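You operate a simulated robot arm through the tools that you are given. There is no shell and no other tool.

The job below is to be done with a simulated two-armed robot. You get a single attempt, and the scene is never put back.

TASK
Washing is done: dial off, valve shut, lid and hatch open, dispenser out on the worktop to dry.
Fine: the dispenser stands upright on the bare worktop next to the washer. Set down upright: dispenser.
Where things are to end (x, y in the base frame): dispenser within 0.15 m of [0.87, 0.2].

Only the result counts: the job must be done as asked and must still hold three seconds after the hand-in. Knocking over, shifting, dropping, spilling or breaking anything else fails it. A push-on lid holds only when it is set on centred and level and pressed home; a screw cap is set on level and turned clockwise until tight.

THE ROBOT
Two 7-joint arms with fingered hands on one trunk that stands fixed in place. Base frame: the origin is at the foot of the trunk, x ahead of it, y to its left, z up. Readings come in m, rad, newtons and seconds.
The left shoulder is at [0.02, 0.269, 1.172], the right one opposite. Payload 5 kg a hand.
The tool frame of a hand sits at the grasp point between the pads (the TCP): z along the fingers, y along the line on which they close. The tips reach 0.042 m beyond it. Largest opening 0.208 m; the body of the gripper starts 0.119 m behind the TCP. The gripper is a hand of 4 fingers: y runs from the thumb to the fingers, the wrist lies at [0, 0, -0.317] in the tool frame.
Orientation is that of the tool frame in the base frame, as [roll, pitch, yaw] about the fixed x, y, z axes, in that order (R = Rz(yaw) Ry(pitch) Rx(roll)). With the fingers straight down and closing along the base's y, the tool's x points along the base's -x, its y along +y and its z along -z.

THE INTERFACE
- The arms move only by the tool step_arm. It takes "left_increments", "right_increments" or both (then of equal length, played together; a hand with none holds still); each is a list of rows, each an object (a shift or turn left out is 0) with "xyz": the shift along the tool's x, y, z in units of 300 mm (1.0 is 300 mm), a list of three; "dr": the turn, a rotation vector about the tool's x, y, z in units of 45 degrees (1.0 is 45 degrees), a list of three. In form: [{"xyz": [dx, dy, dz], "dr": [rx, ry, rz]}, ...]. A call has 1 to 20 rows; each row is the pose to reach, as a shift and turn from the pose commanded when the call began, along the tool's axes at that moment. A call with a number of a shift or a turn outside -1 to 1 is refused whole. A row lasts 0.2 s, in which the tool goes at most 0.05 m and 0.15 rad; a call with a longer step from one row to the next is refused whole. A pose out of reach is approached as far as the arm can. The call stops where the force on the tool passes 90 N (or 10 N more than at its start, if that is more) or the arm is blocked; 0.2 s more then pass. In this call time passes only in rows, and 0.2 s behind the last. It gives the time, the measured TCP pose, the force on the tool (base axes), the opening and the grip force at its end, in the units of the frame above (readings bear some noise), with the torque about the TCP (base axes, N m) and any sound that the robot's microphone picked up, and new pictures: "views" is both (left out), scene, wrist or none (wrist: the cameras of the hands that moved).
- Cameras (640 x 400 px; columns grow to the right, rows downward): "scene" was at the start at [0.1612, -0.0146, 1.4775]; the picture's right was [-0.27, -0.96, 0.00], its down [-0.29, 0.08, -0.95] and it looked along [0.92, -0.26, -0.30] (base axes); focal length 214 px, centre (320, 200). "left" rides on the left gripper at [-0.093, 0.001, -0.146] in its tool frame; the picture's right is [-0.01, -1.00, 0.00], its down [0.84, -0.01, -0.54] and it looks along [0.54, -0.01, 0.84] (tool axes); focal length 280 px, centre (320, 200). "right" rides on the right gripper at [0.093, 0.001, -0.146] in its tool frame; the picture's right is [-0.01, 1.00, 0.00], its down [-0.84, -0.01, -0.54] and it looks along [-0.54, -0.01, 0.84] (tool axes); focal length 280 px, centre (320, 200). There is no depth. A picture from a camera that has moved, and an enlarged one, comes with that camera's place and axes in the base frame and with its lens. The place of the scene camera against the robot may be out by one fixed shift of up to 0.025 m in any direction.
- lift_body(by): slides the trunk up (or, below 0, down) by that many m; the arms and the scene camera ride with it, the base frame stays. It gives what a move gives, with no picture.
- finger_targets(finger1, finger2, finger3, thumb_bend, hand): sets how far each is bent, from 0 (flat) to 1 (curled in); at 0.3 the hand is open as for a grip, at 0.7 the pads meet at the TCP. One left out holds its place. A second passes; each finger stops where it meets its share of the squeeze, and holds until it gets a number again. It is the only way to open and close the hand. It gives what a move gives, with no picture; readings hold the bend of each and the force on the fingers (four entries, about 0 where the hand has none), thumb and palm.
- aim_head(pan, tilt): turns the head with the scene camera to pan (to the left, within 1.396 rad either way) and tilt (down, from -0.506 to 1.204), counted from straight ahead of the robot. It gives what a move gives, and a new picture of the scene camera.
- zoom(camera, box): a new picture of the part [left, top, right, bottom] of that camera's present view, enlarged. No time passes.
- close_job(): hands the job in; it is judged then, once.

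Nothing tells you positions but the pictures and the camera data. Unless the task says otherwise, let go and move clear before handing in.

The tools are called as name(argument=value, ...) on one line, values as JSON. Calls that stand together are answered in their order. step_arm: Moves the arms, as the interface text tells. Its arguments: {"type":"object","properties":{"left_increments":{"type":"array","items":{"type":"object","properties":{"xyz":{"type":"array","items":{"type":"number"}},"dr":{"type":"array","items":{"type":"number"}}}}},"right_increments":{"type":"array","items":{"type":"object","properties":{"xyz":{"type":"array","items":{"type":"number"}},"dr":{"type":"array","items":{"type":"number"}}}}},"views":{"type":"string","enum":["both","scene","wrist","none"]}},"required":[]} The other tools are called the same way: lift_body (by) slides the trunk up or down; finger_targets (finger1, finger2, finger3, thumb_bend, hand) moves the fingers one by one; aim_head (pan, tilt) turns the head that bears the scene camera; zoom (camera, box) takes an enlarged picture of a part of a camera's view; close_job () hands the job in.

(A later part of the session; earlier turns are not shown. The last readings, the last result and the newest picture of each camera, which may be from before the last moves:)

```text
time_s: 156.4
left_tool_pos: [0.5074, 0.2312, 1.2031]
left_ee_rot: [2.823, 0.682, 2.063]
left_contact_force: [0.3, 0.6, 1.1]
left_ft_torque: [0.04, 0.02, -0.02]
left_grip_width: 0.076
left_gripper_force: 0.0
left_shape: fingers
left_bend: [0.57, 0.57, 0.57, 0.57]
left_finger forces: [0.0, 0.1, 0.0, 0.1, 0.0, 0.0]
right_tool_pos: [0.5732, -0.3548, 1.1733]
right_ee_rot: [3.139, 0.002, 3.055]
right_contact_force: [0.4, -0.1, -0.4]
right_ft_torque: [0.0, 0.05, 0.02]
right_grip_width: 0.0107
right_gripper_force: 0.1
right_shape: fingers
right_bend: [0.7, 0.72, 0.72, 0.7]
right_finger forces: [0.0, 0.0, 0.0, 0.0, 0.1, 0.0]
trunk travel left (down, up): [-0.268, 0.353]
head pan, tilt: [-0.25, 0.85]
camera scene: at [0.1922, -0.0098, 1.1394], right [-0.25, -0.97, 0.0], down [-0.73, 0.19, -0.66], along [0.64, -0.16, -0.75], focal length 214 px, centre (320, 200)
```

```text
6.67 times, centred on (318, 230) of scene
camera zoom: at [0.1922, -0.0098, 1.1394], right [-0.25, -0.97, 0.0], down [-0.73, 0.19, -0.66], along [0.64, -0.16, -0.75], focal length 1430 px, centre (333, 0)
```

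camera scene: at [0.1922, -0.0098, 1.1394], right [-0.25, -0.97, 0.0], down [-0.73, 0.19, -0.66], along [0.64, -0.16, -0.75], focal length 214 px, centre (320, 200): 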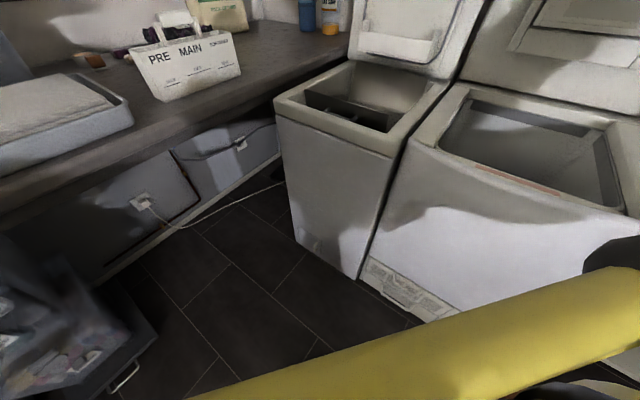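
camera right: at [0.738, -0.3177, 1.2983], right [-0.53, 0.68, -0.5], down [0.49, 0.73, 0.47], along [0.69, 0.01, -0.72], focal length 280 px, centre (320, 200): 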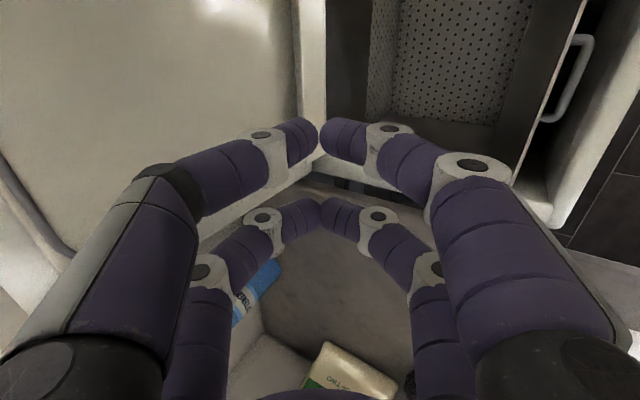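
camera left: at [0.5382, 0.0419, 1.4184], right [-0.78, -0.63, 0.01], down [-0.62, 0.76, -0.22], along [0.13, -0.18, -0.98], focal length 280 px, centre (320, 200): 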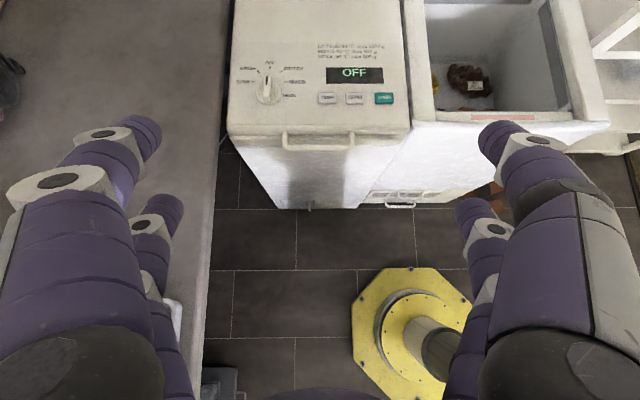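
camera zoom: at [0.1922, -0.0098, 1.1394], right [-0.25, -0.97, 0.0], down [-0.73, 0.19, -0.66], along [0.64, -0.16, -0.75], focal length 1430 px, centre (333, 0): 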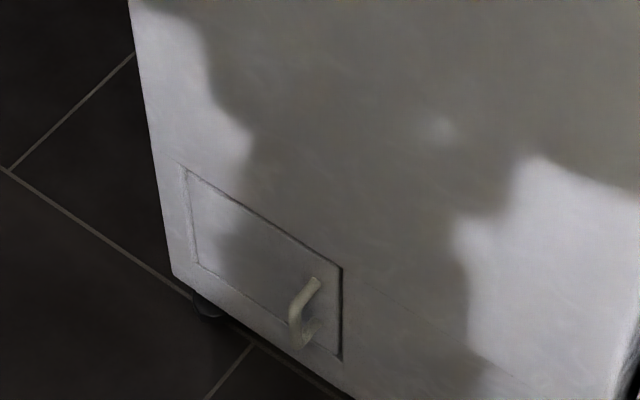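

Now the wall beneath the worktop is visible: there's a socket with the white cord and another fitting with a dark hose. Zoom on those.

zoom(camera="scene", box=[200, 110, 296, 170])

zoom(camera="scene", box=[110, 170, 206, 230])

aim_head(pan=0.2, tilt=0.6)

zoom(camera="scene", box=[160, 180, 480, 380])

```text
6.67 times, centred on (248, 140) of scene
camera zoom: at [0.1922, -0.0098, 1.1394], right [-0.25, -0.97, 0.0], down [-0.73, 0.19, -0.66], along [0.64, -0.16, -0.75], focal length 1430 px, centre (800, 600)
```

zoom: 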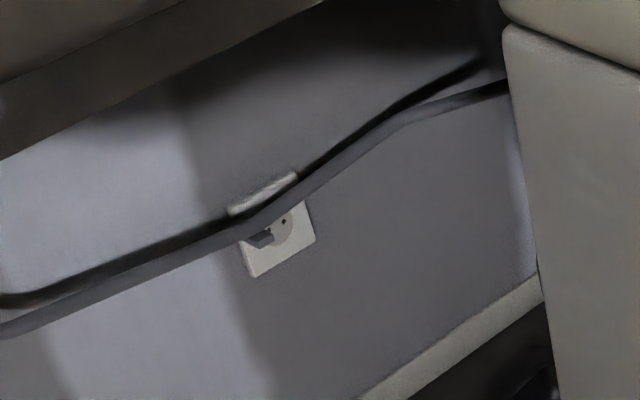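

```text
6.67 times, centred on (158, 200) of scene
camera zoom: at [0.1922, -0.0098, 1.1394], right [-0.25, -0.97, 0.0], down [-0.73, 0.19, -0.66], along [0.64, -0.16, -0.75], focal length 1430 px, centre (1400, 200)
```

zoom: 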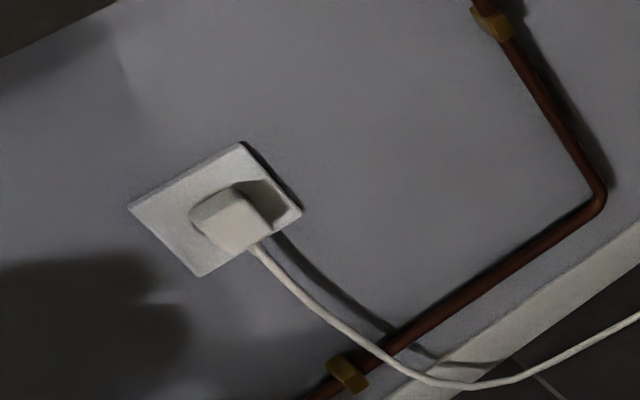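

```text
time_s: 157.3
left_tool_pos: [0.5065, 0.2312, 1.2024]
left_ee_rot: [2.825, 0.685, 2.063]
left_contact_force: [0.1, -0.1, -0.7]
left_ft_torque: [0.0, -0.04, -0.02]
left_grip_width: 0.0759
left_gripper_force: 0.0
left_shape: fingers
left_bend: [0.57, 0.57, 0.57, 0.57]
left_finger forces: [0.1, 0.0, 0.0, 0.1, 0.1, 0.0]
right_tool_pos: [0.5729, -0.3554, 1.1718]
right_ee_rot: [3.139, 0.001, 3.055]
right_contact_force: [0.1, 0.0, -0.4]
right_ft_torque: [-0.04, 0.0, 0.02]
right_grip_width: 0.0105
right_gripper_force: 0.1
right_shape: fingers
right_bend: [0.7, 0.72, 0.72, 0.7]
right_finger forces: [0.0, 0.0, 0.0, 0.0, 0.0, 0.0]
trunk travel left (down, up): [-0.268, 0.353]
head pan, tilt: [0.201, 0.6]
camera scene: at [0.2031, 0.027, 1.1602], right [0.2, -0.98, 0.0], down [-0.55, -0.11, -0.83], along [0.81, 0.16, -0.56], focal length 214 px, centre (320, 200)
```

scene: 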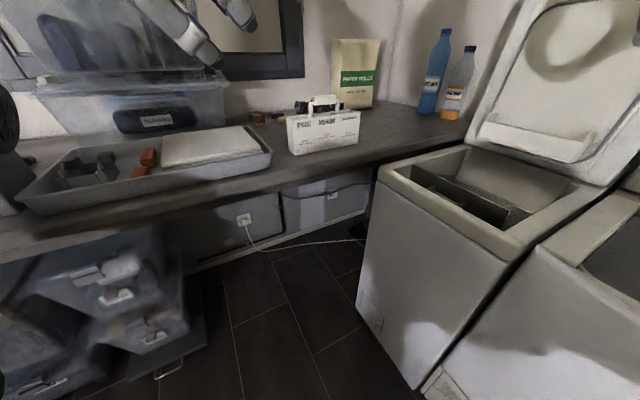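

```text
2.00 times, centred on (320, 280) of scene
camera zoom: at [0.2031, 0.027, 1.1602], right [0.2, -0.98, 0.0], down [-0.55, -0.11, -0.83], along [0.81, 0.16, -0.56], focal length 429 px, centre (320, 40)
```

zoom: 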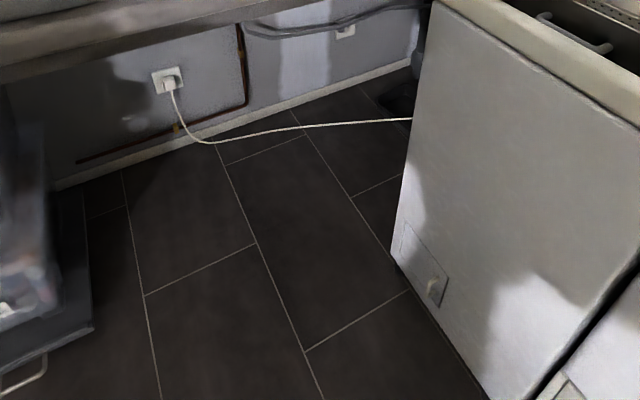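

The grey hose seems to start at the top of the copper pipe - that's where the water tap should be. Zoom there.

zoom(camera="scene", box=[256, 170, 304, 200])

zoom(camera="scene", box=[256, 170, 416, 270])

aim_head(pan=0.35, tilt=0.5)

zoom(camera="scene", box=[160, 130, 480, 330])

```text
13.33 times, centred on (280, 185) of scene
camera zoom: at [0.2031, 0.027, 1.1602], right [0.2, -0.98, 0.0], down [-0.55, -0.11, -0.83], along [0.81, 0.16, -0.56], focal length 2860 px, centre (853, 400)
```

zoom: 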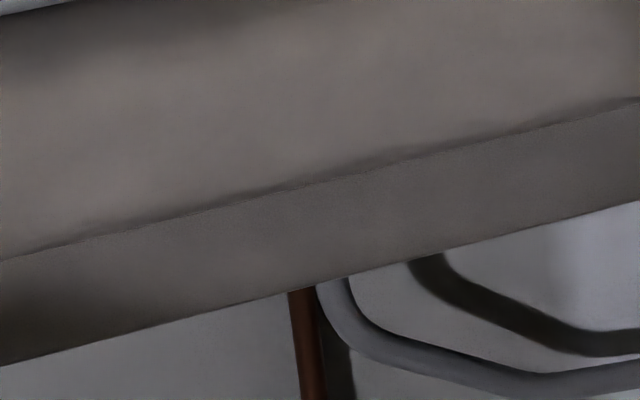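

```text
4.00 times, centred on (336, 220) of scene
camera zoom: at [0.2031, 0.027, 1.1602], right [0.2, -0.98, 0.0], down [-0.55, -0.11, -0.83], along [0.81, 0.16, -0.56], focal length 858 px, centre (256, 120)
```

zoom: 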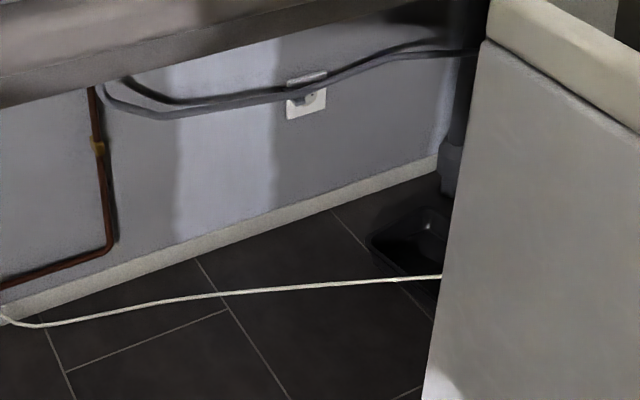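

```text
time_s: 158.0
left_tool_pos: [0.5072, 0.2301, 1.2036]
left_ee_rot: [2.824, 0.685, 2.063]
left_contact_force: [0.1, 1.0, 0.6]
left_ft_torque: [-0.01, -0.02, 0.01]
left_grip_width: 0.076
left_gripper_force: 0.1
left_shape: fingers
left_bend: [0.57, 0.57, 0.57, 0.57]
left_finger forces: [0.1, 0.1, 0.1, 0.0, 0.0, 0.0]
right_tool_pos: [0.5741, -0.3547, 1.1726]
right_ee_rot: [3.138, 0.0, 3.054]
right_contact_force: [-0.2, 0.5, 0.3]
right_ft_torque: [0.04, 0.05, -0.02]
right_grip_width: 0.0105
right_gripper_force: 0.0
right_shape: fingers
right_bend: [0.7, 0.72, 0.72, 0.7]
right_finger forces: [0.0, 0.0, 0.0, 0.0, 0.0, 0.0]
trunk travel left (down, up): [-0.268, 0.353]
head pan, tilt: [0.351, 0.499]
camera scene: at [0.2019, 0.0406, 1.1693], right [0.34, -0.94, 0.0], down [-0.45, -0.16, -0.88], along [0.82, 0.3, -0.48], focal length 214 px, centre (320, 200)
```

scene: 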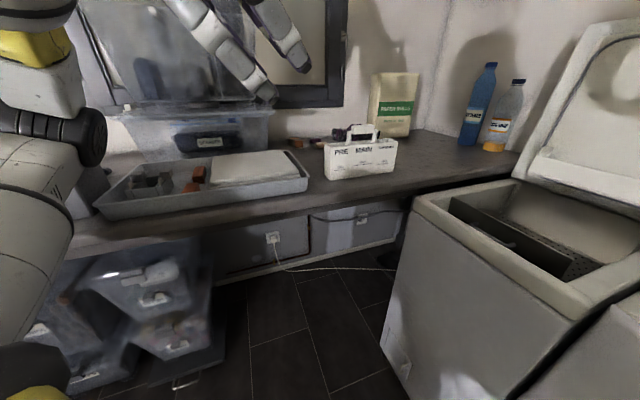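

```text
2.00 times, centred on (320, 230) of scene
camera zoom: at [0.2019, 0.0406, 1.1693], right [0.34, -0.94, 0.0], down [-0.45, -0.16, -0.88], along [0.82, 0.3, -0.48], focal length 429 px, centre (320, 140)
```

zoom: 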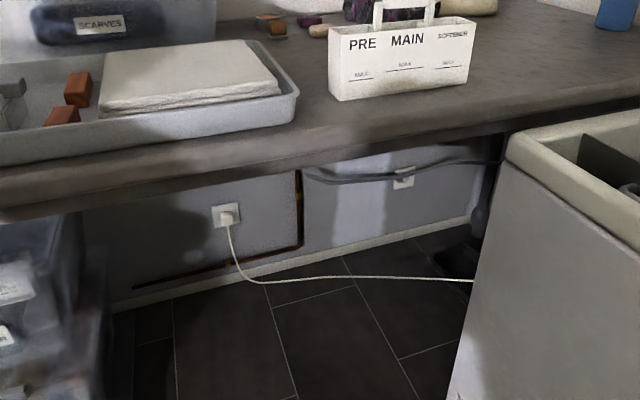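

The water tap must sit at the top of that copper pipe, hidden by the worktop's edge. I'll raise the right hand a bit and lower the trunk further to see it.

step_arm(right_increments=[{"xyz": [0, 0, -0.15]}, {"xyz": [0, 0, -0.3]}, {"xyz": [0, 0, -0.4]}], left_increments=[{"xyz": [0, 0, -0.1]}, {"xyz": [0, 0, -0.2]}, {"xyz": [0, 0, -0.3]}], views="none")

lift_body(by=-0.2)

aim_head(pan=0.3, tilt=0.35)

zoom(camera="scene", box=[240, 180, 400, 280])

```text
time_s: 158.8
left_tool_pos: [0.4565, 0.2649, 1.2689]
left_ee_rot: [2.825, 0.684, 2.062]
left_contact_force: [-0.5, -0.2, 1.2]
left_ft_torque: [0.1, 0.02, 0.05]
left_grip_width: 0.0759
left_gripper_force: 0.0
left_shape: fingers
left_bend: [0.57, 0.57, 0.57, 0.57]
left_finger forces: [0.1, 0.1, 0.0, 0.1, 0.0, 0.0]
right_tool_pos: [0.5789, -0.351, 1.2558]
right_ee_rot: [3.136, 0.005, 3.053]
right_contact_force: [-1.6, -1.1, 0.8]
right_ft_torque: [0.05, -0.28, -0.01]
right_grip_width: 0.0102
right_gripper_force: 0.0
right_shape: fingers
right_bend: [0.7, 0.72, 0.72, 0.7]
right_finger forces: [0.0, 0.1, 0.0, 0.0, 0.0, 0.1]
right hand out of reach, approached as far as the arm can: row 2, 3
trunk travel left (down, up): [-0.268, 0.353]
head pan, tilt: [0.351, 0.499]
```

```text
time_s: 160.8
left_tool_pos: [0.358, 0.2146, 1.1564]
left_ee_rot: [2.555, 0.706, 1.836]
left_contact_force: [0.7, 0.6, 0.6]
left_ft_torque: [0.03, 0.08, 0.0]
left_grip_width: 0.076
left_gripper_force: 0.1
left_shape: fingers
left_bend: [0.57, 0.57, 0.57, 0.57]
left_finger forces: [0.0, 0.0, 0.0, 0.0, 0.0, 0.1]
right_tool_pos: [0.6904, -0.3691, 0.9553]
right_ee_rot: [3.136, -0.199, 3.052]
right_contact_force: [-1.8, -5.6, 3.5]
right_ft_torque: [0.65, -0.34, -0.14]
right_grip_width: 0.0108
right_gripper_force: 0.0
right_shape: fingers
right_bend: [0.7, 0.73, 0.73, 0.7]
right_finger forces: [0.0, 0.0, 0.0, 0.0, 0.0, 0.0]
trunk travel left (down, up): [-0.09, 0.531]
head pan, tilt: [0.351, 0.499]
stopped: the arm was blocked; the commanded pose is now the measured one
```

```text
time_s: 161.5
left_tool_pos: [0.3591, 0.2153, 1.1574]
left_ee_rot: [2.555, 0.705, 1.837]
left_contact_force: [0.1, 0.0, 0.3]
left_ft_torque: [0.0, 0.01, 0.0]
left_grip_width: 0.076
left_gripper_force: 0.1
left_shape: fingers
left_bend: [0.57, 0.57, 0.57, 0.57]
left_finger forces: [0.1, 0.0, 0.0, 0.0, 0.0, 0.0]
right_tool_pos: [0.6933, -0.3697, 0.9536]
right_ee_rot: [3.136, -0.201, 3.053]
right_contact_force: [1.0, 0.5, 0.1]
right_ft_torque: [0.0, -0.02, -0.01]
right_grip_width: 0.0108
right_gripper_force: 0.1
right_shape: fingers
right_bend: [0.7, 0.73, 0.73, 0.7]
right_finger forces: [0.0, 0.0, 0.0, 0.1, 0.1, 0.0]
trunk travel left (down, up): [-0.09, 0.531]
head pan, tilt: [0.3, 0.351]
camera scene: at [0.292, 0.0207, 0.9878], right [0.29, -0.96, -0.02], down [-0.32, -0.08, -0.94], along [0.9, 0.28, -0.33], focal length 214 px, centre (320, 200)
```

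scene: 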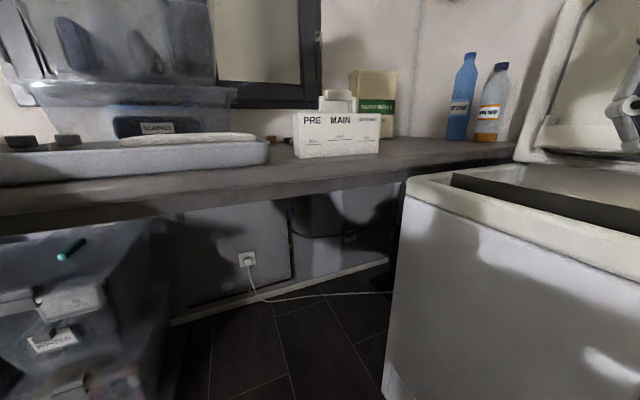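

```text
4.00 times, centred on (320, 230) of scene
camera zoom: at [0.292, 0.0207, 0.9878], right [0.29, -0.96, -0.02], down [-0.32, -0.08, -0.94], along [0.9, 0.28, -0.33], focal length 858 px, centre (320, 80)
```

zoom: 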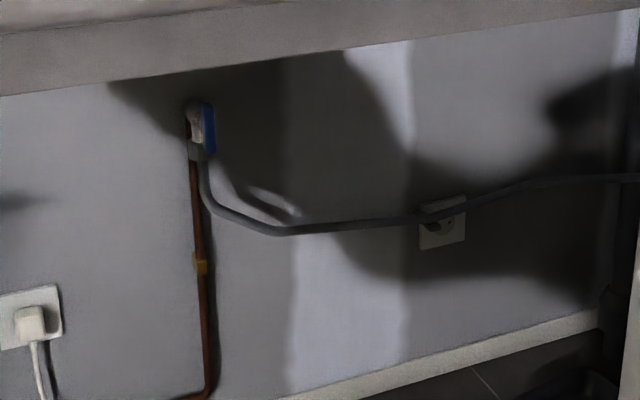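

Found it: the tap with a blue lever on the wall at the top of the copper pipe. But the trunk stopped because an arm was blocked; check what the arms touch before anything else.

aim_head(pan=1.1, tilt=0.2)

aim_head(pan=-0.9, tilt=0.2)

```text
time_s: 162.6
left_tool_pos: [0.3594, 0.2151, 1.157]
left_ee_rot: [2.554, 0.703, 1.838]
left_contact_force: [-0.2, 0.0, -0.5]
left_ft_torque: [-0.01, -0.01, 0.0]
left_grip_width: 0.076
left_gripper_force: 0.0
left_shape: fingers
left_bend: [0.57, 0.57, 0.57, 0.57]
left_finger forces: [0.0, 0.1, 0.1, 0.0, 0.0, 0.0]
right_tool_pos: [0.6913, -0.3698, 0.9528]
right_ee_rot: [3.135, -0.2, 3.053]
right_contact_force: [-0.2, 0.5, -0.6]
right_ft_torque: [-0.01, 0.0, 0.02]
right_grip_width: 0.0107
right_gripper_force: 0.0
right_shape: fingers
right_bend: [0.7, 0.73, 0.73, 0.7]
right_finger forces: [0.1, 0.0, 0.1, 0.0, 0.0, 0.0]
trunk travel left (down, up): [-0.09, 0.531]
head pan, tilt: [1.1, 0.201]
camera scene: at [0.2456, 0.0762, 1.0026], right [0.89, -0.46, 0.0], down [-0.08, -0.16, -0.98], along [0.45, 0.87, -0.18], focal length 214 px, centre (320, 200)
```

scene: 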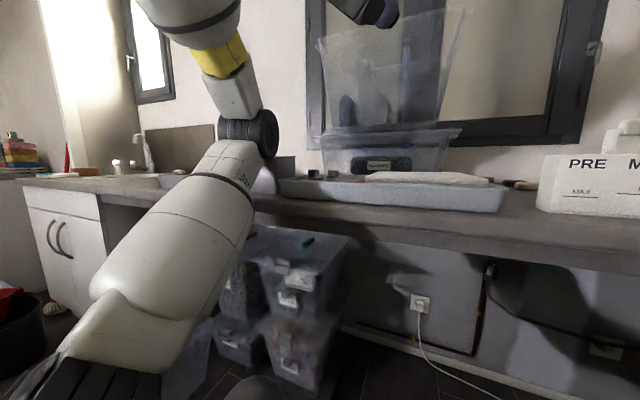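

```text
time_s: 164.6
left_tool_pos: [0.3589, 0.2158, 1.1573]
left_ee_rot: [2.555, 0.705, 1.837]
left_contact_force: [-1.0, -0.2, -0.2]
left_ft_torque: [0.03, 0.01, 0.03]
left_grip_width: 0.0759
left_gripper_force: 0.0
left_shape: fingers
left_bend: [0.57, 0.57, 0.57, 0.57]
left_finger forces: [0.0, 0.1, 0.1, 0.1, 0.1, 0.0]
right_tool_pos: [0.6921, -0.3688, 0.9538]
right_ee_rot: [3.139, -0.201, 3.052]
right_contact_force: [0.3, -0.8, -0.2]
right_ft_torque: [0.01, 0.0, 0.01]
right_grip_width: 0.0107
right_gripper_force: 0.1
right_shape: fingers
right_bend: [0.7, 0.73, 0.73, 0.7]
right_finger forces: [0.1, 0.1, 0.0, 0.0, 0.1, 0.0]
trunk travel left (down, up): [-0.09, 0.531]
head pan, tilt: [-0.901, 0.201]
camera scene: at [0.2605, -0.0795, 1.0002], right [-0.79, -0.62, -0.02], down [-0.12, 0.17, -0.98], along [0.61, -0.77, -0.21], focal length 214 px, centre (320, 200)
```

scene: 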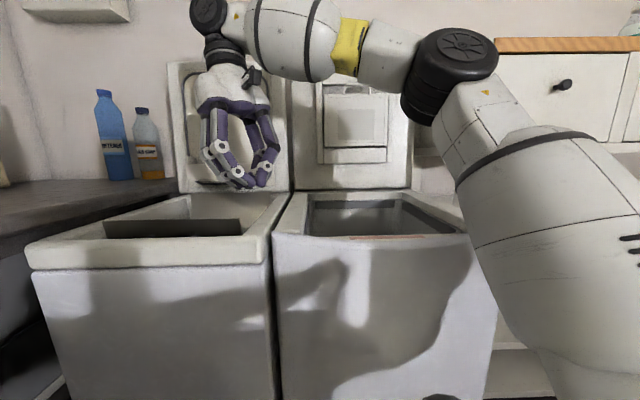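

Zoom on the left elbow area to make sure nothing is pushed.

aim_head(pan=1.1, tilt=0.3)

zoom(camera="scene", box=[200, 90, 360, 190])

zoom(camera="left", box=[0, 0, 640, 400])

```text
time_s: 166.5
left_tool_pos: [0.3579, 0.2169, 1.1579]
left_ee_rot: [2.554, 0.707, 1.839]
left_contact_force: [-0.2, 0.5, 0.0]
left_ft_torque: [0.0, -0.01, -0.01]
left_grip_width: 0.0756
left_gripper_force: 0.1
left_shape: fingers
left_bend: [0.57, 0.57, 0.57, 0.57]
left_finger forces: [0.0, 0.0, 0.1, 0.0, 0.0, 0.1]
right_tool_pos: [0.6916, -0.3687, 0.9553]
right_ee_rot: [3.138, -0.2, 3.051]
right_contact_force: [0.6, 0.2, -0.7]
right_ft_torque: [-0.01, -0.01, 0.02]
right_grip_width: 0.0107
right_gripper_force: 0.1
right_shape: fingers
right_bend: [0.7, 0.73, 0.73, 0.7]
right_finger forces: [0.0, 0.1, 0.1, 0.1, 0.0, 0.0]
trunk travel left (down, up): [-0.09, 0.531]
head pan, tilt: [1.1, 0.3]
camera scene: at [0.2457, 0.0771, 0.9939], right [0.89, -0.46, 0.0], down [-0.13, -0.25, -0.96], along [0.44, 0.85, -0.28], focal length 214 px, centre (320, 200)
```

scene: 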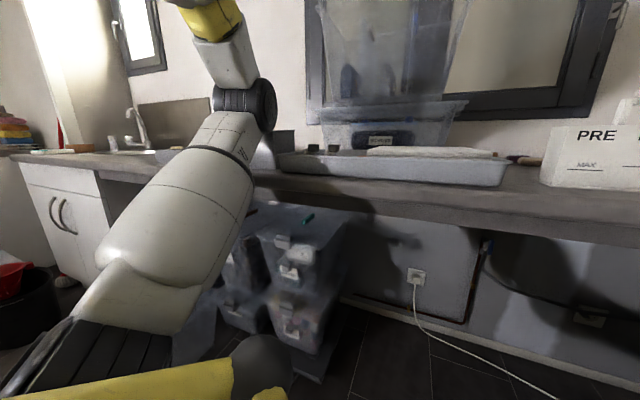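

```text
4.00 times, centred on (280, 140) of scene
camera zoom: at [0.2457, 0.0771, 0.9939], right [0.89, -0.46, 0.0], down [-0.13, -0.25, -0.96], along [0.44, 0.85, -0.28], focal length 858 px, centre (480, 440)
```

zoom: 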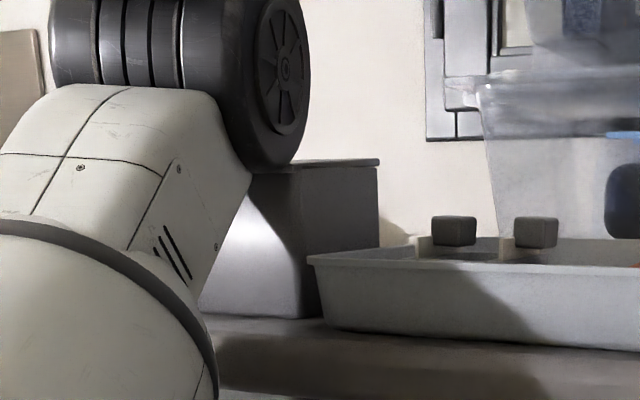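

```text
1.00 times, centred on (320, 200) of left (not enlarged: the box is as wide or as high as the picture)
camera zoom: at [0.28, 0.2023, 1.3109], right [-0.7, -0.58, -0.41], down [-0.54, 0.81, -0.21], along [0.46, 0.07, -0.89], focal length 280 px, centre (320, 200)
```

zoom: 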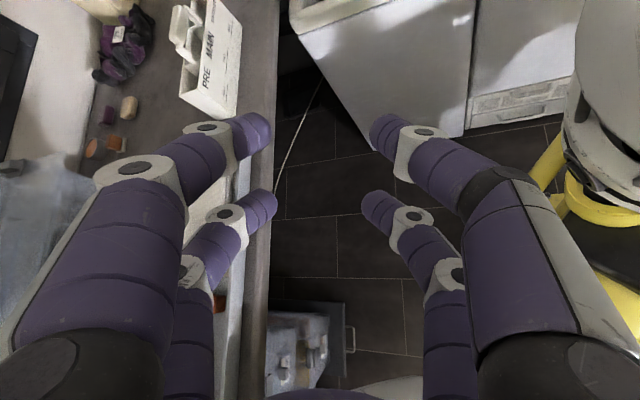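

The items are undisturbed. Zoom hard on the tap to understand its lever.

aim_head(pan=0.4, tilt=0.35)

zoom(camera="scene", box=[280, 190, 344, 230])

zoom(camera="scene", box=[296, 196, 328, 216])

```text
time_s: 167.6
left_tool_pos: [0.3594, 0.2173, 1.1566]
left_ee_rot: [2.554, 0.707, 1.839]
left_contact_force: [0.1, 0.0, -1.2]
left_ft_torque: [0.02, -0.01, 0.04]
left_grip_width: 0.076
left_gripper_force: 0.2
left_shape: fingers
left_bend: [0.57, 0.57, 0.57, 0.57]
left_finger forces: [0.0, 0.1, 0.0, 0.1, 0.0, 0.0]
right_tool_pos: [0.6916, -0.3685, 0.9562]
right_ee_rot: [3.136, -0.2, 3.052]
right_contact_force: [0.2, 0.1, 0.6]
right_ft_torque: [0.04, 0.01, 0.01]
right_grip_width: 0.0107
right_gripper_force: 0.1
right_shape: fingers
right_bend: [0.7, 0.73, 0.73, 0.7]
right_finger forces: [0.0, 0.1, 0.0, 0.1, 0.0, 0.0]
trunk travel left (down, up): [-0.09, 0.531]
head pan, tilt: [0.4, 0.351]
camera scene: at [0.2888, 0.0302, 0.9887], right [0.39, -0.92, -0.01], down [-0.31, -0.12, -0.94], along [0.87, 0.37, -0.33], focal length 214 px, centre (320, 200)
```

scene: 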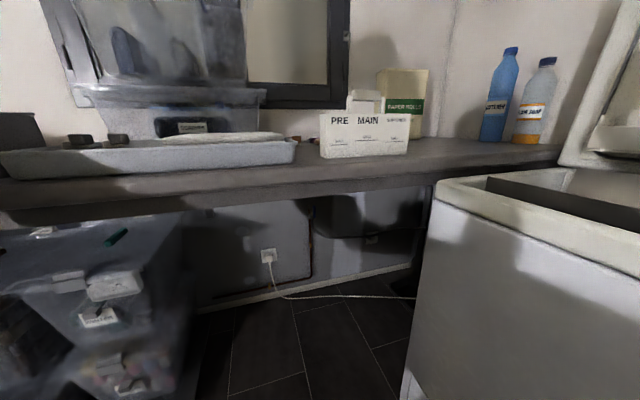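

```text
10.00 times, centred on (312, 210) of scene
camera zoom: at [0.2888, 0.0302, 0.9887], right [0.39, -0.92, -0.01], down [-0.31, -0.12, -0.94], along [0.87, 0.37, -0.33], focal length 2145 px, centre (400, 100)
```

zoom: 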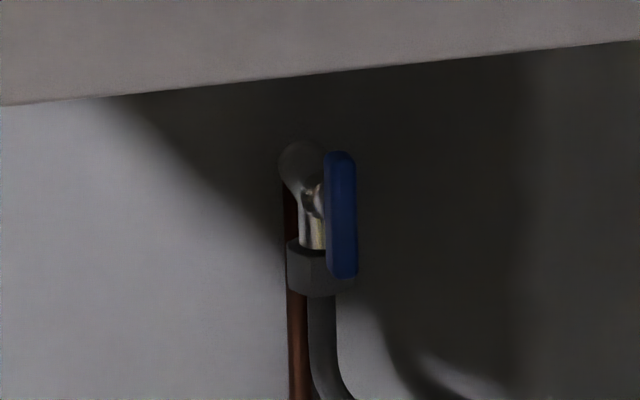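

```text
16.00 times, centred on (312, 206) of scene
camera zoom: at [0.2888, 0.0302, 0.9887], right [0.39, -0.92, -0.01], down [-0.31, -0.12, -0.94], along [0.87, 0.37, -0.33], focal length 3432 px, centre (448, 104)
```

zoom: 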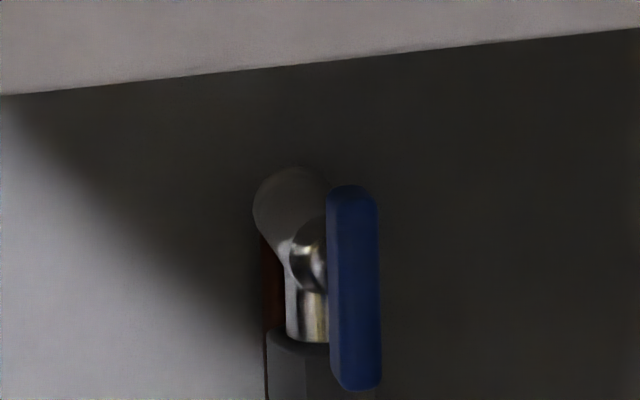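

The tap's lever is a blue T-handle, vertical (open), pivoting about an axis straight out of the wall at about (1.27, 0.48, 0.52). With the trunk low, the left arm can reach it under the worktop. First bring the left hand forward and down in front of the worktop, turning it to point at the wall.

step_arm(left_increments=[{"xyz": [-0.022, -0.03, 0.123], "dr": [-0.11, 0.034, 0]}, {"xyz": [-0.044, -0.06, 0.246], "dr": [-0.22, 0.069, 0]}, {"xyz": [-0.066, -0.09, 0.369], "dr": [-0.33, 0.103, 0]}, {"xyz": [-0.088, -0.12, 0.491], "dr": [-0.44, 0.137, 0]}, {"xyz": [-0.11, -0.15, 0.614], "dr": [-0.55, 0.172, 0]}, {"xyz": [-0.131, -0.18, 0.737], "dr": [-0.66, 0.206, 0]}, {"xyz": [-0.153, -0.21, 0.86], "dr": [-0.768, 0.24, 0]}], views="both")

```text
time_s: 168.5
left_tool_pos: [0.4454, 0.174, 1.0733]
left_ee_rot: [2.374, 0.672, 1.974]
left_contact_force: [-3.8, 39.7, 4.2]
left_ft_torque: [-2.99, 0.11, -5.15]
left_grip_width: 0.0757
left_gripper_force: 0.0
left_shape: fingers
left_bend: [0.57, 0.57, 0.57, 0.57]
left_finger forces: [0.0, 0.0, 0.1, 0.1, 0.1, 0.0]
right_tool_pos: [0.7028, -0.3554, 0.9418]
right_ee_rot: [-3.13, -0.217, 3.047]
right_contact_force: [-1.5, -0.1, 2.3]
right_ft_torque: [-0.12, -0.23, 0.04]
right_grip_width: 0.0105
right_gripper_force: 0.1
right_shape: fingers
right_bend: [0.7, 0.73, 0.73, 0.7]
right_finger forces: [0.0, 0.0, 0.0, 0.0, 0.1, 0.0]
trunk travel left (down, up): [-0.09, 0.531]
head pan, tilt: [0.4, 0.351]
stopped in row 4 (left hand): the force on the tool passed its limit at 108 N (the readings are from after the stop); the commanded pose is now the measured one
camera scene: at [0.3015, 0.0365, 0.9787], right [0.31, -0.95, 0.0], down [-0.31, -0.1, -0.94], along [0.9, 0.29, -0.33], focal length 214 px, centre (320, 200)
camera left: at [0.3561, 0.1273, 1.2131], right [-0.49, -0.69, -0.53], down [-0.7, 0.67, -0.23], along [0.52, 0.26, -0.81], focal length 280 px, centre (320, 200)
```

scene: 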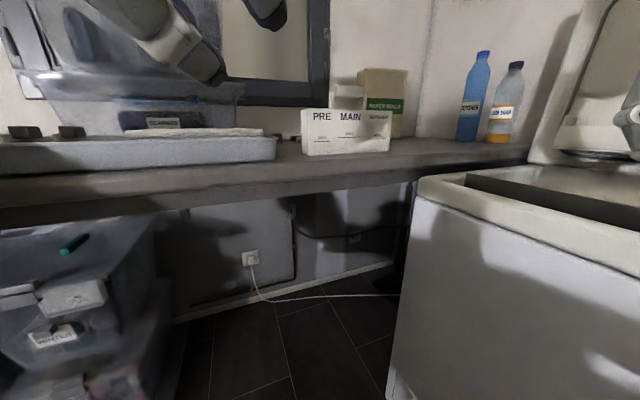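
left: 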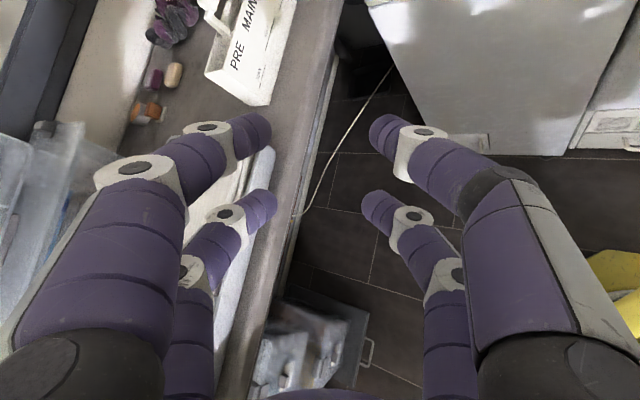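

The hand bumped the robot's own head. Relieve by moving away, then raise the trunk some for more room.

step_arm(left_increments=[{"xyz": [0.0, 0.15, 0.05]}, {"xyz": [0.0, 0.25, 0.1]}], views="none")

lift_body(by=0.2)

aim_head(pan=0.0, tilt=0.6)

```text
time_s: 169.3
left_tool_pos: [0.4826, 0.1819, 1.1159]
left_ee_rot: [2.305, 0.644, 1.895]
left_contact_force: [2.1, -0.6, 0.0]
left_ft_torque: [0.02, 0.22, 0.02]
left_grip_width: 0.0761
left_gripper_force: 0.0
left_shape: fingers
left_bend: [0.57, 0.57, 0.57, 0.57]
left_finger forces: [0.0, 0.0, 0.1, 0.1, 0.0, 0.2]
right_tool_pos: [0.6958, -0.3694, 0.9511]
right_ee_rot: [3.14, -0.206, 3.048]
right_contact_force: [2.8, -2.6, -2.0]
right_ft_torque: [0.53, 0.37, -0.09]
right_grip_width: 0.0106
right_gripper_force: 0.0
right_shape: fingers
right_bend: [0.7, 0.73, 0.73, 0.7]
right_finger forces: [0.0, 0.1, 0.0, 0.0, 0.0, 0.0]
trunk travel left (down, up): [-0.09, 0.531]
head pan, tilt: [0.4, 0.351]
stopped in row 2 (left hand): the arm was blocked; the commanded pose is now the measured one
```

```text
time_s: 171.4
left_tool_pos: [0.4977, 0.2112, 1.3003]
left_ee_rot: [2.347, 0.666, 1.942]
left_contact_force: [0.2, 0.9, -0.2]
left_ft_torque: [0.0, 0.02, 0.01]
left_grip_width: 0.0758
left_gripper_force: 0.0
left_shape: fingers
left_bend: [0.57, 0.57, 0.57, 0.57]
left_finger forces: [0.0, 0.0, 0.0, 0.0, 0.0, 0.1]
right_tool_pos: [0.7031, -0.3503, 1.1443]
right_ee_rot: [-3.124, -0.217, 3.051]
right_contact_force: [0.1, -0.3, 0.1]
right_ft_torque: [0.01, 0.07, 0.05]
right_grip_width: 0.0106
right_gripper_force: 0.1
right_shape: fingers
right_bend: [0.7, 0.73, 0.73, 0.7]
right_finger forces: [0.0, 0.0, 0.0, 0.0, 0.0, 0.0]
trunk travel left (down, up): [-0.29, 0.331]
head pan, tilt: [0.4, 0.351]
```

```text
time_s: 172.3
left_tool_pos: [0.497, 0.2095, 1.3016]
left_ee_rot: [2.346, 0.664, 1.941]
left_contact_force: [-0.1, 0.8, -0.2]
left_ft_torque: [0.01, 0.01, 0.0]
left_grip_width: 0.076
left_gripper_force: 0.0
left_shape: fingers
left_bend: [0.57, 0.57, 0.57, 0.57]
left_finger forces: [0.1, 0.0, 0.0, 0.1, 0.1, 0.0]
right_tool_pos: [0.7033, -0.3511, 1.1462]
right_ee_rot: [-3.125, -0.216, 3.05]
right_contact_force: [0.4, 0.0, -0.1]
right_ft_torque: [-0.02, 0.0, 0.0]
right_grip_width: 0.0106
right_gripper_force: 0.1
right_shape: fingers
right_bend: [0.7, 0.73, 0.73, 0.7]
right_finger forces: [0.0, 0.0, 0.1, 0.1, 0.0, 0.0]
trunk travel left (down, up): [-0.29, 0.331]
head pan, tilt: [0.0, 0.6]
camera scene: at [0.1979, 0.0108, 1.1836], right [0.0, -1.0, 0.0], down [-0.56, 0.0, -0.83], along [0.83, 0.0, -0.56], focal length 214 px, centre (320, 200)
```

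scene: 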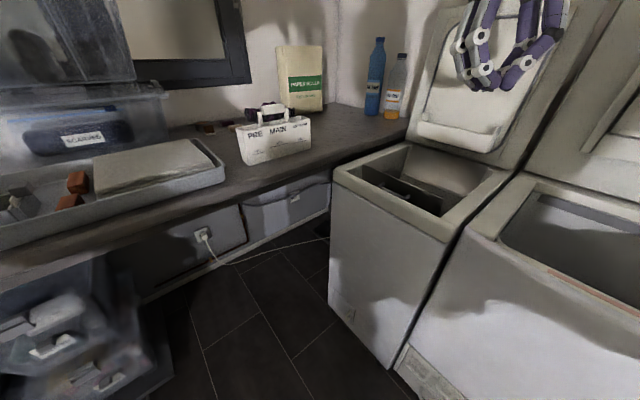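

Now stage the left hand in front of and below the worktop edge (trunk at mid height), and raise the right hand a bit.

step_arm(right_increments=[{"xyz": [0, 0, -0.1]}, {"xyz": [0, 0, -0.2]}, {"xyz": [0, 0, -0.3]}], views="none")

zoom(camera="left", box=[0, 0, 640, 400])

```text
time_s: 173.1
left_tool_pos: [0.4946, 0.2094, 1.303]
left_ee_rot: [2.34, 0.665, 1.938]
left_contact_force: [-2.2, 0.2, 1.1]
left_ft_torque: [0.01, -0.05, 0.1]
left_grip_width: 0.0755
left_gripper_force: 0.0
left_shape: fingers
left_bend: [0.57, 0.57, 0.57, 0.57]
left_finger forces: [0.0, 0.1, 0.0, 0.0, 0.0, 0.0]
right_tool_pos: [0.6844, -0.3483, 1.1696]
right_ee_rot: [-3.133, -0.192, 3.05]
right_contact_force: [-1.8, 0.6, 0.5]
right_ft_torque: [-0.04, -0.25, 0.02]
right_grip_width: 0.0105
right_gripper_force: 0.1
right_shape: fingers
right_bend: [0.7, 0.73, 0.73, 0.7]
right_finger forces: [0.0, 0.0, 0.0, 0.1, 0.0, 0.0]
right hand out of reach, approached as far as the arm can: row 1, 2, 3
trunk travel left (down, up): [-0.29, 0.331]
head pan, tilt: [0.0, 0.6]
```

```text
1.00 times, centred on (320, 200) of left (not enlarged: the box is as wide or as high as the picture)
camera zoom: at [0.4015, 0.1631, 1.4416], right [-0.49, -0.67, -0.56], down [-0.69, 0.69, -0.23], along [0.54, 0.27, -0.8], focal length 280 px, centre (320, 200)
```

zoom: 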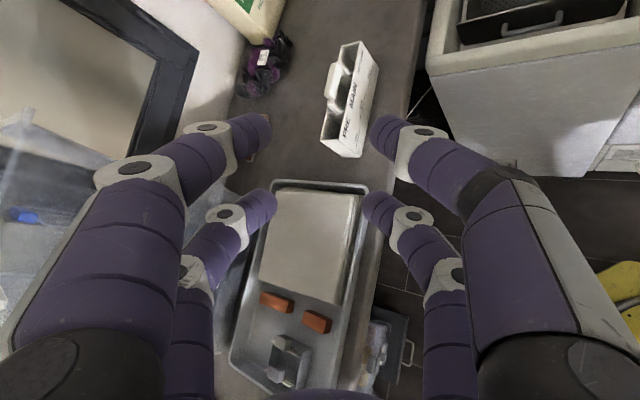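

step_arm(right_increments=[{"xyz": [-0.02, 0, -0.04], "dr": [0, -0.16, 0]}, {"xyz": [-0.045, 0, -0.09], "dr": [0, -0.32, 0]}, {"xyz": [-0.07, 0, -0.14], "dr": [0, -0.48, 0]}, {"xyz": [-0.09, 0, -0.18], "dr": [0, -0.64, 0]}, {"xyz": [-0.113, 0, -0.23], "dr": [0, -0.8, 0]}], views="scene")

```text
time_s: 174.3
left_tool_pos: [0.4952, 0.2098, 1.3026]
left_ee_rot: [2.342, 0.666, 1.94]
left_contact_force: [-1.1, 0.0, 0.6]
left_ft_torque: [0.02, 0.0, 0.02]
left_grip_width: 0.076
left_gripper_force: 0.1
left_shape: fingers
left_bend: [0.57, 0.57, 0.57, 0.57]
left_finger forces: [0.0, 0.0, 0.0, 0.0, 0.0, 0.1]
right_tool_pos: [0.7343, -0.3512, 1.2289]
right_ee_rot: [-3.126, 0.413, 3.062]
right_contact_force: [-1.0, 0.8, 0.2]
right_ft_torque: [-0.01, 0.03, 0.03]
right_grip_width: 0.0106
right_gripper_force: 0.1
right_shape: fingers
right_bend: [0.7, 0.73, 0.73, 0.7]
right_finger forces: [0.0, 0.0, 0.1, 0.0, 0.0, 0.0]
trunk travel left (down, up): [-0.29, 0.331]
head pan, tilt: [0.0, 0.6]
camera scene: at [0.1974, 0.0106, 1.1839], right [0.0, -1.0, 0.0], down [-0.56, 0.0, -0.83], along [0.83, 0.0, -0.56], focal length 214 px, centre (320, 200)
```

scene: 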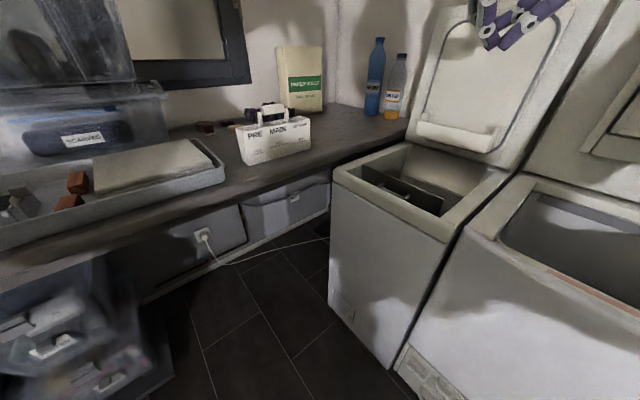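

Right hand is safely parked. Move the left hand forward and down in stages, clear of the head.

step_arm(left_increments=[{"xyz": [-0.03, -0.06, 0.13]}, {"xyz": [-0.065, -0.13, 0.26]}, {"xyz": [-0.1, -0.2, 0.38]}, {"xyz": [-0.135, -0.27, 0.5]}, {"xyz": [-0.17, -0.345, 0.62]}, {"xyz": [-0.205, -0.42, 0.74]}, {"xyz": [-0.243, -0.49, 0.877]}], views="both")

```text
time_s: 175.9
left_tool_pos: [0.6626, 0.0222, 1.1177]
left_ee_rot: [2.344, 0.664, 1.941]
left_contact_force: [0.1, 0.0, -0.9]
left_ft_torque: [0.0, 0.03, 0.02]
left_grip_width: 0.076
left_gripper_force: 0.0
left_shape: fingers
left_bend: [0.57, 0.57, 0.57, 0.57]
left_finger forces: [0.0, 0.0, 0.1, 0.0, 0.0, 0.1]
right_tool_pos: [0.7356, -0.3525, 1.2266]
right_ee_rot: [-3.126, 0.411, 3.062]
right_contact_force: [0.7, -0.7, -1.4]
right_ft_torque: [0.04, 0.03, 0.04]
right_grip_width: 0.0107
right_gripper_force: 0.0
right_shape: fingers
right_bend: [0.7, 0.73, 0.73, 0.7]
right_finger forces: [0.0, 0.0, 0.0, 0.0, 0.1, 0.1]
trunk travel left (down, up): [-0.29, 0.331]
head pan, tilt: [0.0, 0.6]
camera scene: at [0.1983, 0.0106, 1.1833], right [0.0, -1.0, 0.0], down [-0.57, 0.0, -0.82], along [0.82, 0.0, -0.57], focal length 214 px, centre (320, 200)
camera left: at [0.5702, -0.025, 1.2564], right [-0.49, -0.67, -0.55], down [-0.69, 0.69, -0.23], along [0.54, 0.27, -0.8], focal length 280 px, centre (320, 200)
```

scene: 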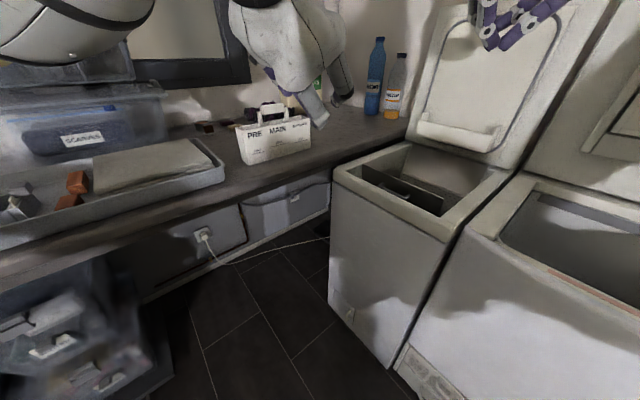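
left: 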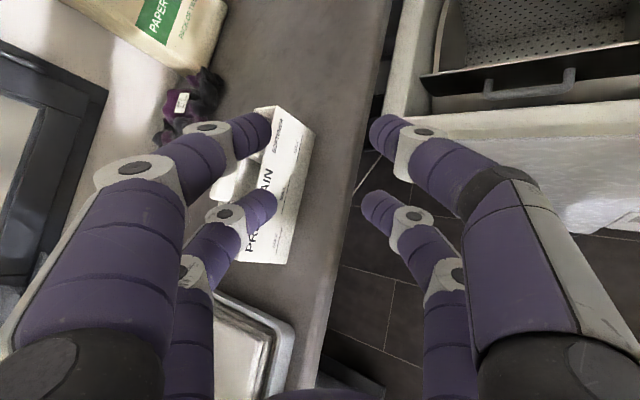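

finger_targets(hand="left", finger1=0.7, finger2=0.7, finger3=0.7, thumb_bend=0.7)

step_arm(left_increments=[{"xyz": [0.06, -0.106, 0.063], "dr": [-0.04, 0, 0]}, {"xyz": [0.126, -0.212, 0.126], "dr": [-0.085, 0, 0]}, {"xyz": [0.189, -0.318, 0.188], "dr": [-0.127, 0, 0]}, {"xyz": [0.252, -0.424, 0.251], "dr": [-0.17, 0, 0]}, {"xyz": [0.316, -0.529, 0.314], "dr": [-0.21, 0, 0]}, {"xyz": [0.379, -0.635, 0.377], "dr": [-0.254, 0, 0]}, {"xyz": [0.442, -0.741, 0.439], "dr": [-0.3, 0, 0]}, {"xyz": [0.505, -0.847, 0.502], "dr": [-0.339, 0, 0]}], views="both")

```text
time_s: 176.9
left_tool_pos: [0.6609, 0.0222, 1.119]
left_ee_rot: [2.346, 0.665, 1.942]
left_contact_force: [0.5, 0.2, 0.7]
left_ft_torque: [0.0, 0.03, 0.0]
left_grip_width: 0.011
left_gripper_force: 0.1
left_shape: fingers
left_bend: [0.7, 0.7, 0.7, 0.7]
left_finger forces: [0.0, 0.0, 0.0, 0.0, 0.0, 0.0]
right_tool_pos: [0.7365, -0.3517, 1.2277]
right_ee_rot: [-3.125, 0.413, 3.061]
right_contact_force: [0.5, 0.3, 0.3]
right_ft_torque: [0.02, 0.02, 0.0]
right_grip_width: 0.0104
right_gripper_force: 0.1
right_shape: fingers
right_bend: [0.7, 0.73, 0.73, 0.7]
right_finger forces: [0.1, 0.0, 0.1, 0.1, 0.0, 0.0]
trunk travel left (down, up): [-0.29, 0.331]
head pan, tilt: [0.0, 0.6]
```

```text
time_s: 178.7
left_tool_pos: [0.6168, -0.0563, 0.8006]
left_ee_rot: [2.078, 0.667, 1.942]
left_contact_force: [-0.3, 0.1, -0.1]
left_ft_torque: [0.0, 0.02, -0.04]
left_grip_width: 0.0105
left_gripper_force: 0.1
left_shape: fingers
left_bend: [0.7, 0.7, 0.7, 0.7]
left_finger forces: [0.1, 0.0, 0.1, 0.0, 0.0, 0.0]
right_tool_pos: [0.7362, -0.3527, 1.2274]
right_ee_rot: [-3.126, 0.413, 3.062]
right_contact_force: [0.7, -0.6, 0.2]
right_ft_torque: [0.06, 0.02, 0.05]
right_grip_width: 0.0105
right_gripper_force: 0.0
right_shape: fingers
right_bend: [0.7, 0.73, 0.73, 0.7]
right_finger forces: [0.1, 0.0, 0.0, 0.0, 0.0, 0.0]
trunk travel left (down, up): [-0.29, 0.331]
head pan, tilt: [0.0, 0.6]
camera scene: at [0.1981, 0.0107, 1.1835], right [0.0, -1.0, 0.0], down [-0.57, 0.0, -0.82], along [0.82, 0.0, -0.57], focal length 214 px, centre (320, 200)
camera left: at [0.5093, -0.1307, 0.9138], right [-0.25, -0.69, -0.68], down [-0.74, 0.59, -0.32], along [0.62, 0.42, -0.66], focal length 280 px, centre (320, 200)
```

scene: 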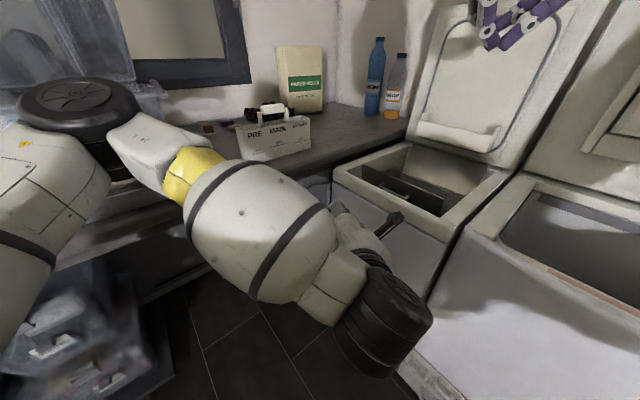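
left: 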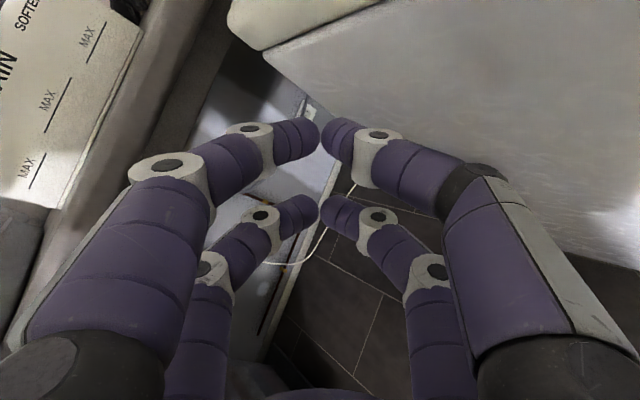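

The pose works. Go lower still with the left hand and watch the elbow.

step_arm(left_increments=[{"xyz": [0.09, -0.07, 0.06]}, {"xyz": [0.17, -0.15, 0.12]}, {"xyz": [0.25, -0.23, 0.18]}, {"xyz": [0.33, -0.31, 0.24]}, {"xyz": [0.42, -0.39, 0.3]}], views="both")

aim_head(pan=0.7, tilt=0.5)

```text
time_s: 179.9
left_tool_pos: [0.634, -0.0411, 0.6059]
left_ee_rot: [2.079, 0.665, 1.94]
left_contact_force: [0.3, 0.5, 0.3]
left_ft_torque: [-0.02, -0.01, -0.01]
left_grip_width: 0.011
left_gripper_force: 0.0
left_shape: fingers
left_bend: [0.7, 0.7, 0.7, 0.7]
left_finger forces: [0.0, 0.1, 0.0, 0.0, 0.0, 0.0]
right_tool_pos: [0.7357, -0.3519, 1.2271]
right_ee_rot: [-3.127, 0.411, 3.061]
right_contact_force: [0.5, 0.1, 0.3]
right_ft_torque: [0.01, 0.05, -0.02]
right_grip_width: 0.0105
right_gripper_force: 0.0
right_shape: fingers
right_bend: [0.7, 0.73, 0.73, 0.7]
right_finger forces: [0.0, 0.0, 0.0, 0.1, 0.0, 0.0]
trunk travel left (down, up): [-0.29, 0.331]
head pan, tilt: [0.0, 0.6]
camera scene: at [0.1982, 0.0107, 1.1834], right [0.0, -1.0, 0.0], down [-0.57, 0.0, -0.82], along [0.82, 0.0, -0.57], focal length 214 px, centre (320, 200)
camera left: at [0.5265, -0.1146, 0.7205], right [-0.25, -0.69, -0.68], down [-0.74, 0.59, -0.32], along [0.62, 0.42, -0.66], focal length 280 px, centre (320, 200)
```

scene: 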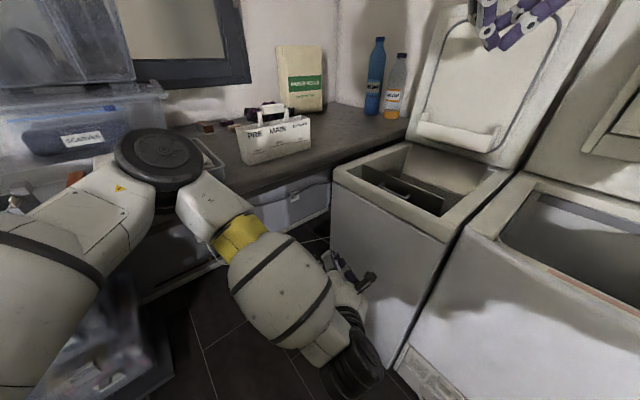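
left: 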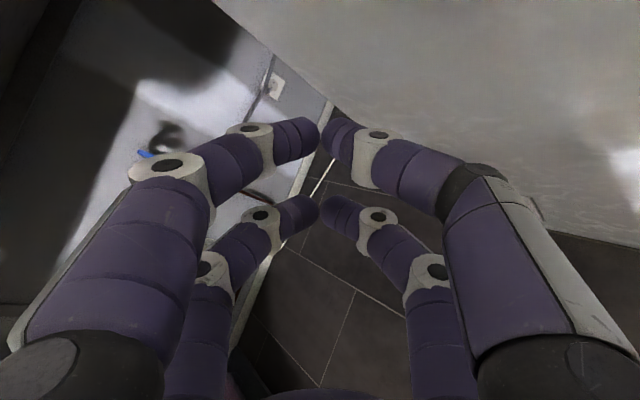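

```text
time_s: 181.0
left_tool_pos: [0.6333, -0.04, 0.6082]
left_ee_rot: [2.079, 0.664, 1.94]
left_contact_force: [-0.3, 0.5, 0.2]
left_ft_torque: [0.0, 0.02, 0.0]
left_grip_width: 0.0107
left_gripper_force: 0.0
left_shape: fingers
left_bend: [0.7, 0.7, 0.7, 0.7]
left_finger forces: [0.0, 0.0, 0.0, 0.0, 0.0, 0.1]
right_tool_pos: [0.7349, -0.3527, 1.2286]
right_ee_rot: [-3.126, 0.414, 3.061]
right_contact_force: [0.4, 0.3, -0.1]
right_ft_torque: [-0.04, 0.0, 0.0]
right_grip_width: 0.0104
right_gripper_force: 0.0
right_shape: fingers
right_bend: [0.7, 0.73, 0.73, 0.7]
right_finger forces: [0.0, 0.1, 0.0, 0.1, 0.0, 0.1]
trunk travel left (down, up): [-0.29, 0.331]
head pan, tilt: [0.7, 0.499]
camera scene: at [0.1792, 0.0693, 1.1927], right [0.64, -0.77, 0.0], down [-0.37, -0.31, -0.88], along [0.67, 0.56, -0.48], focal length 214 px, centre (320, 200)
```

scene: 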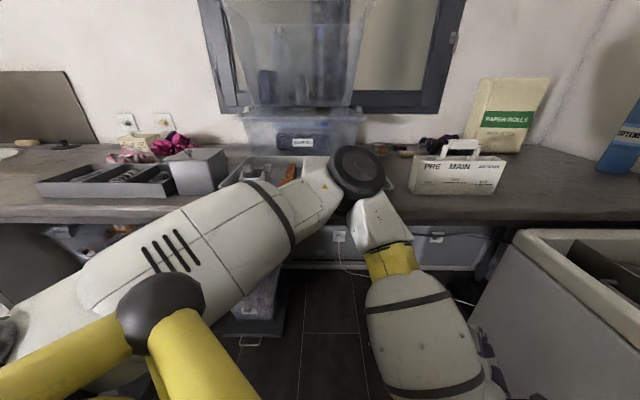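

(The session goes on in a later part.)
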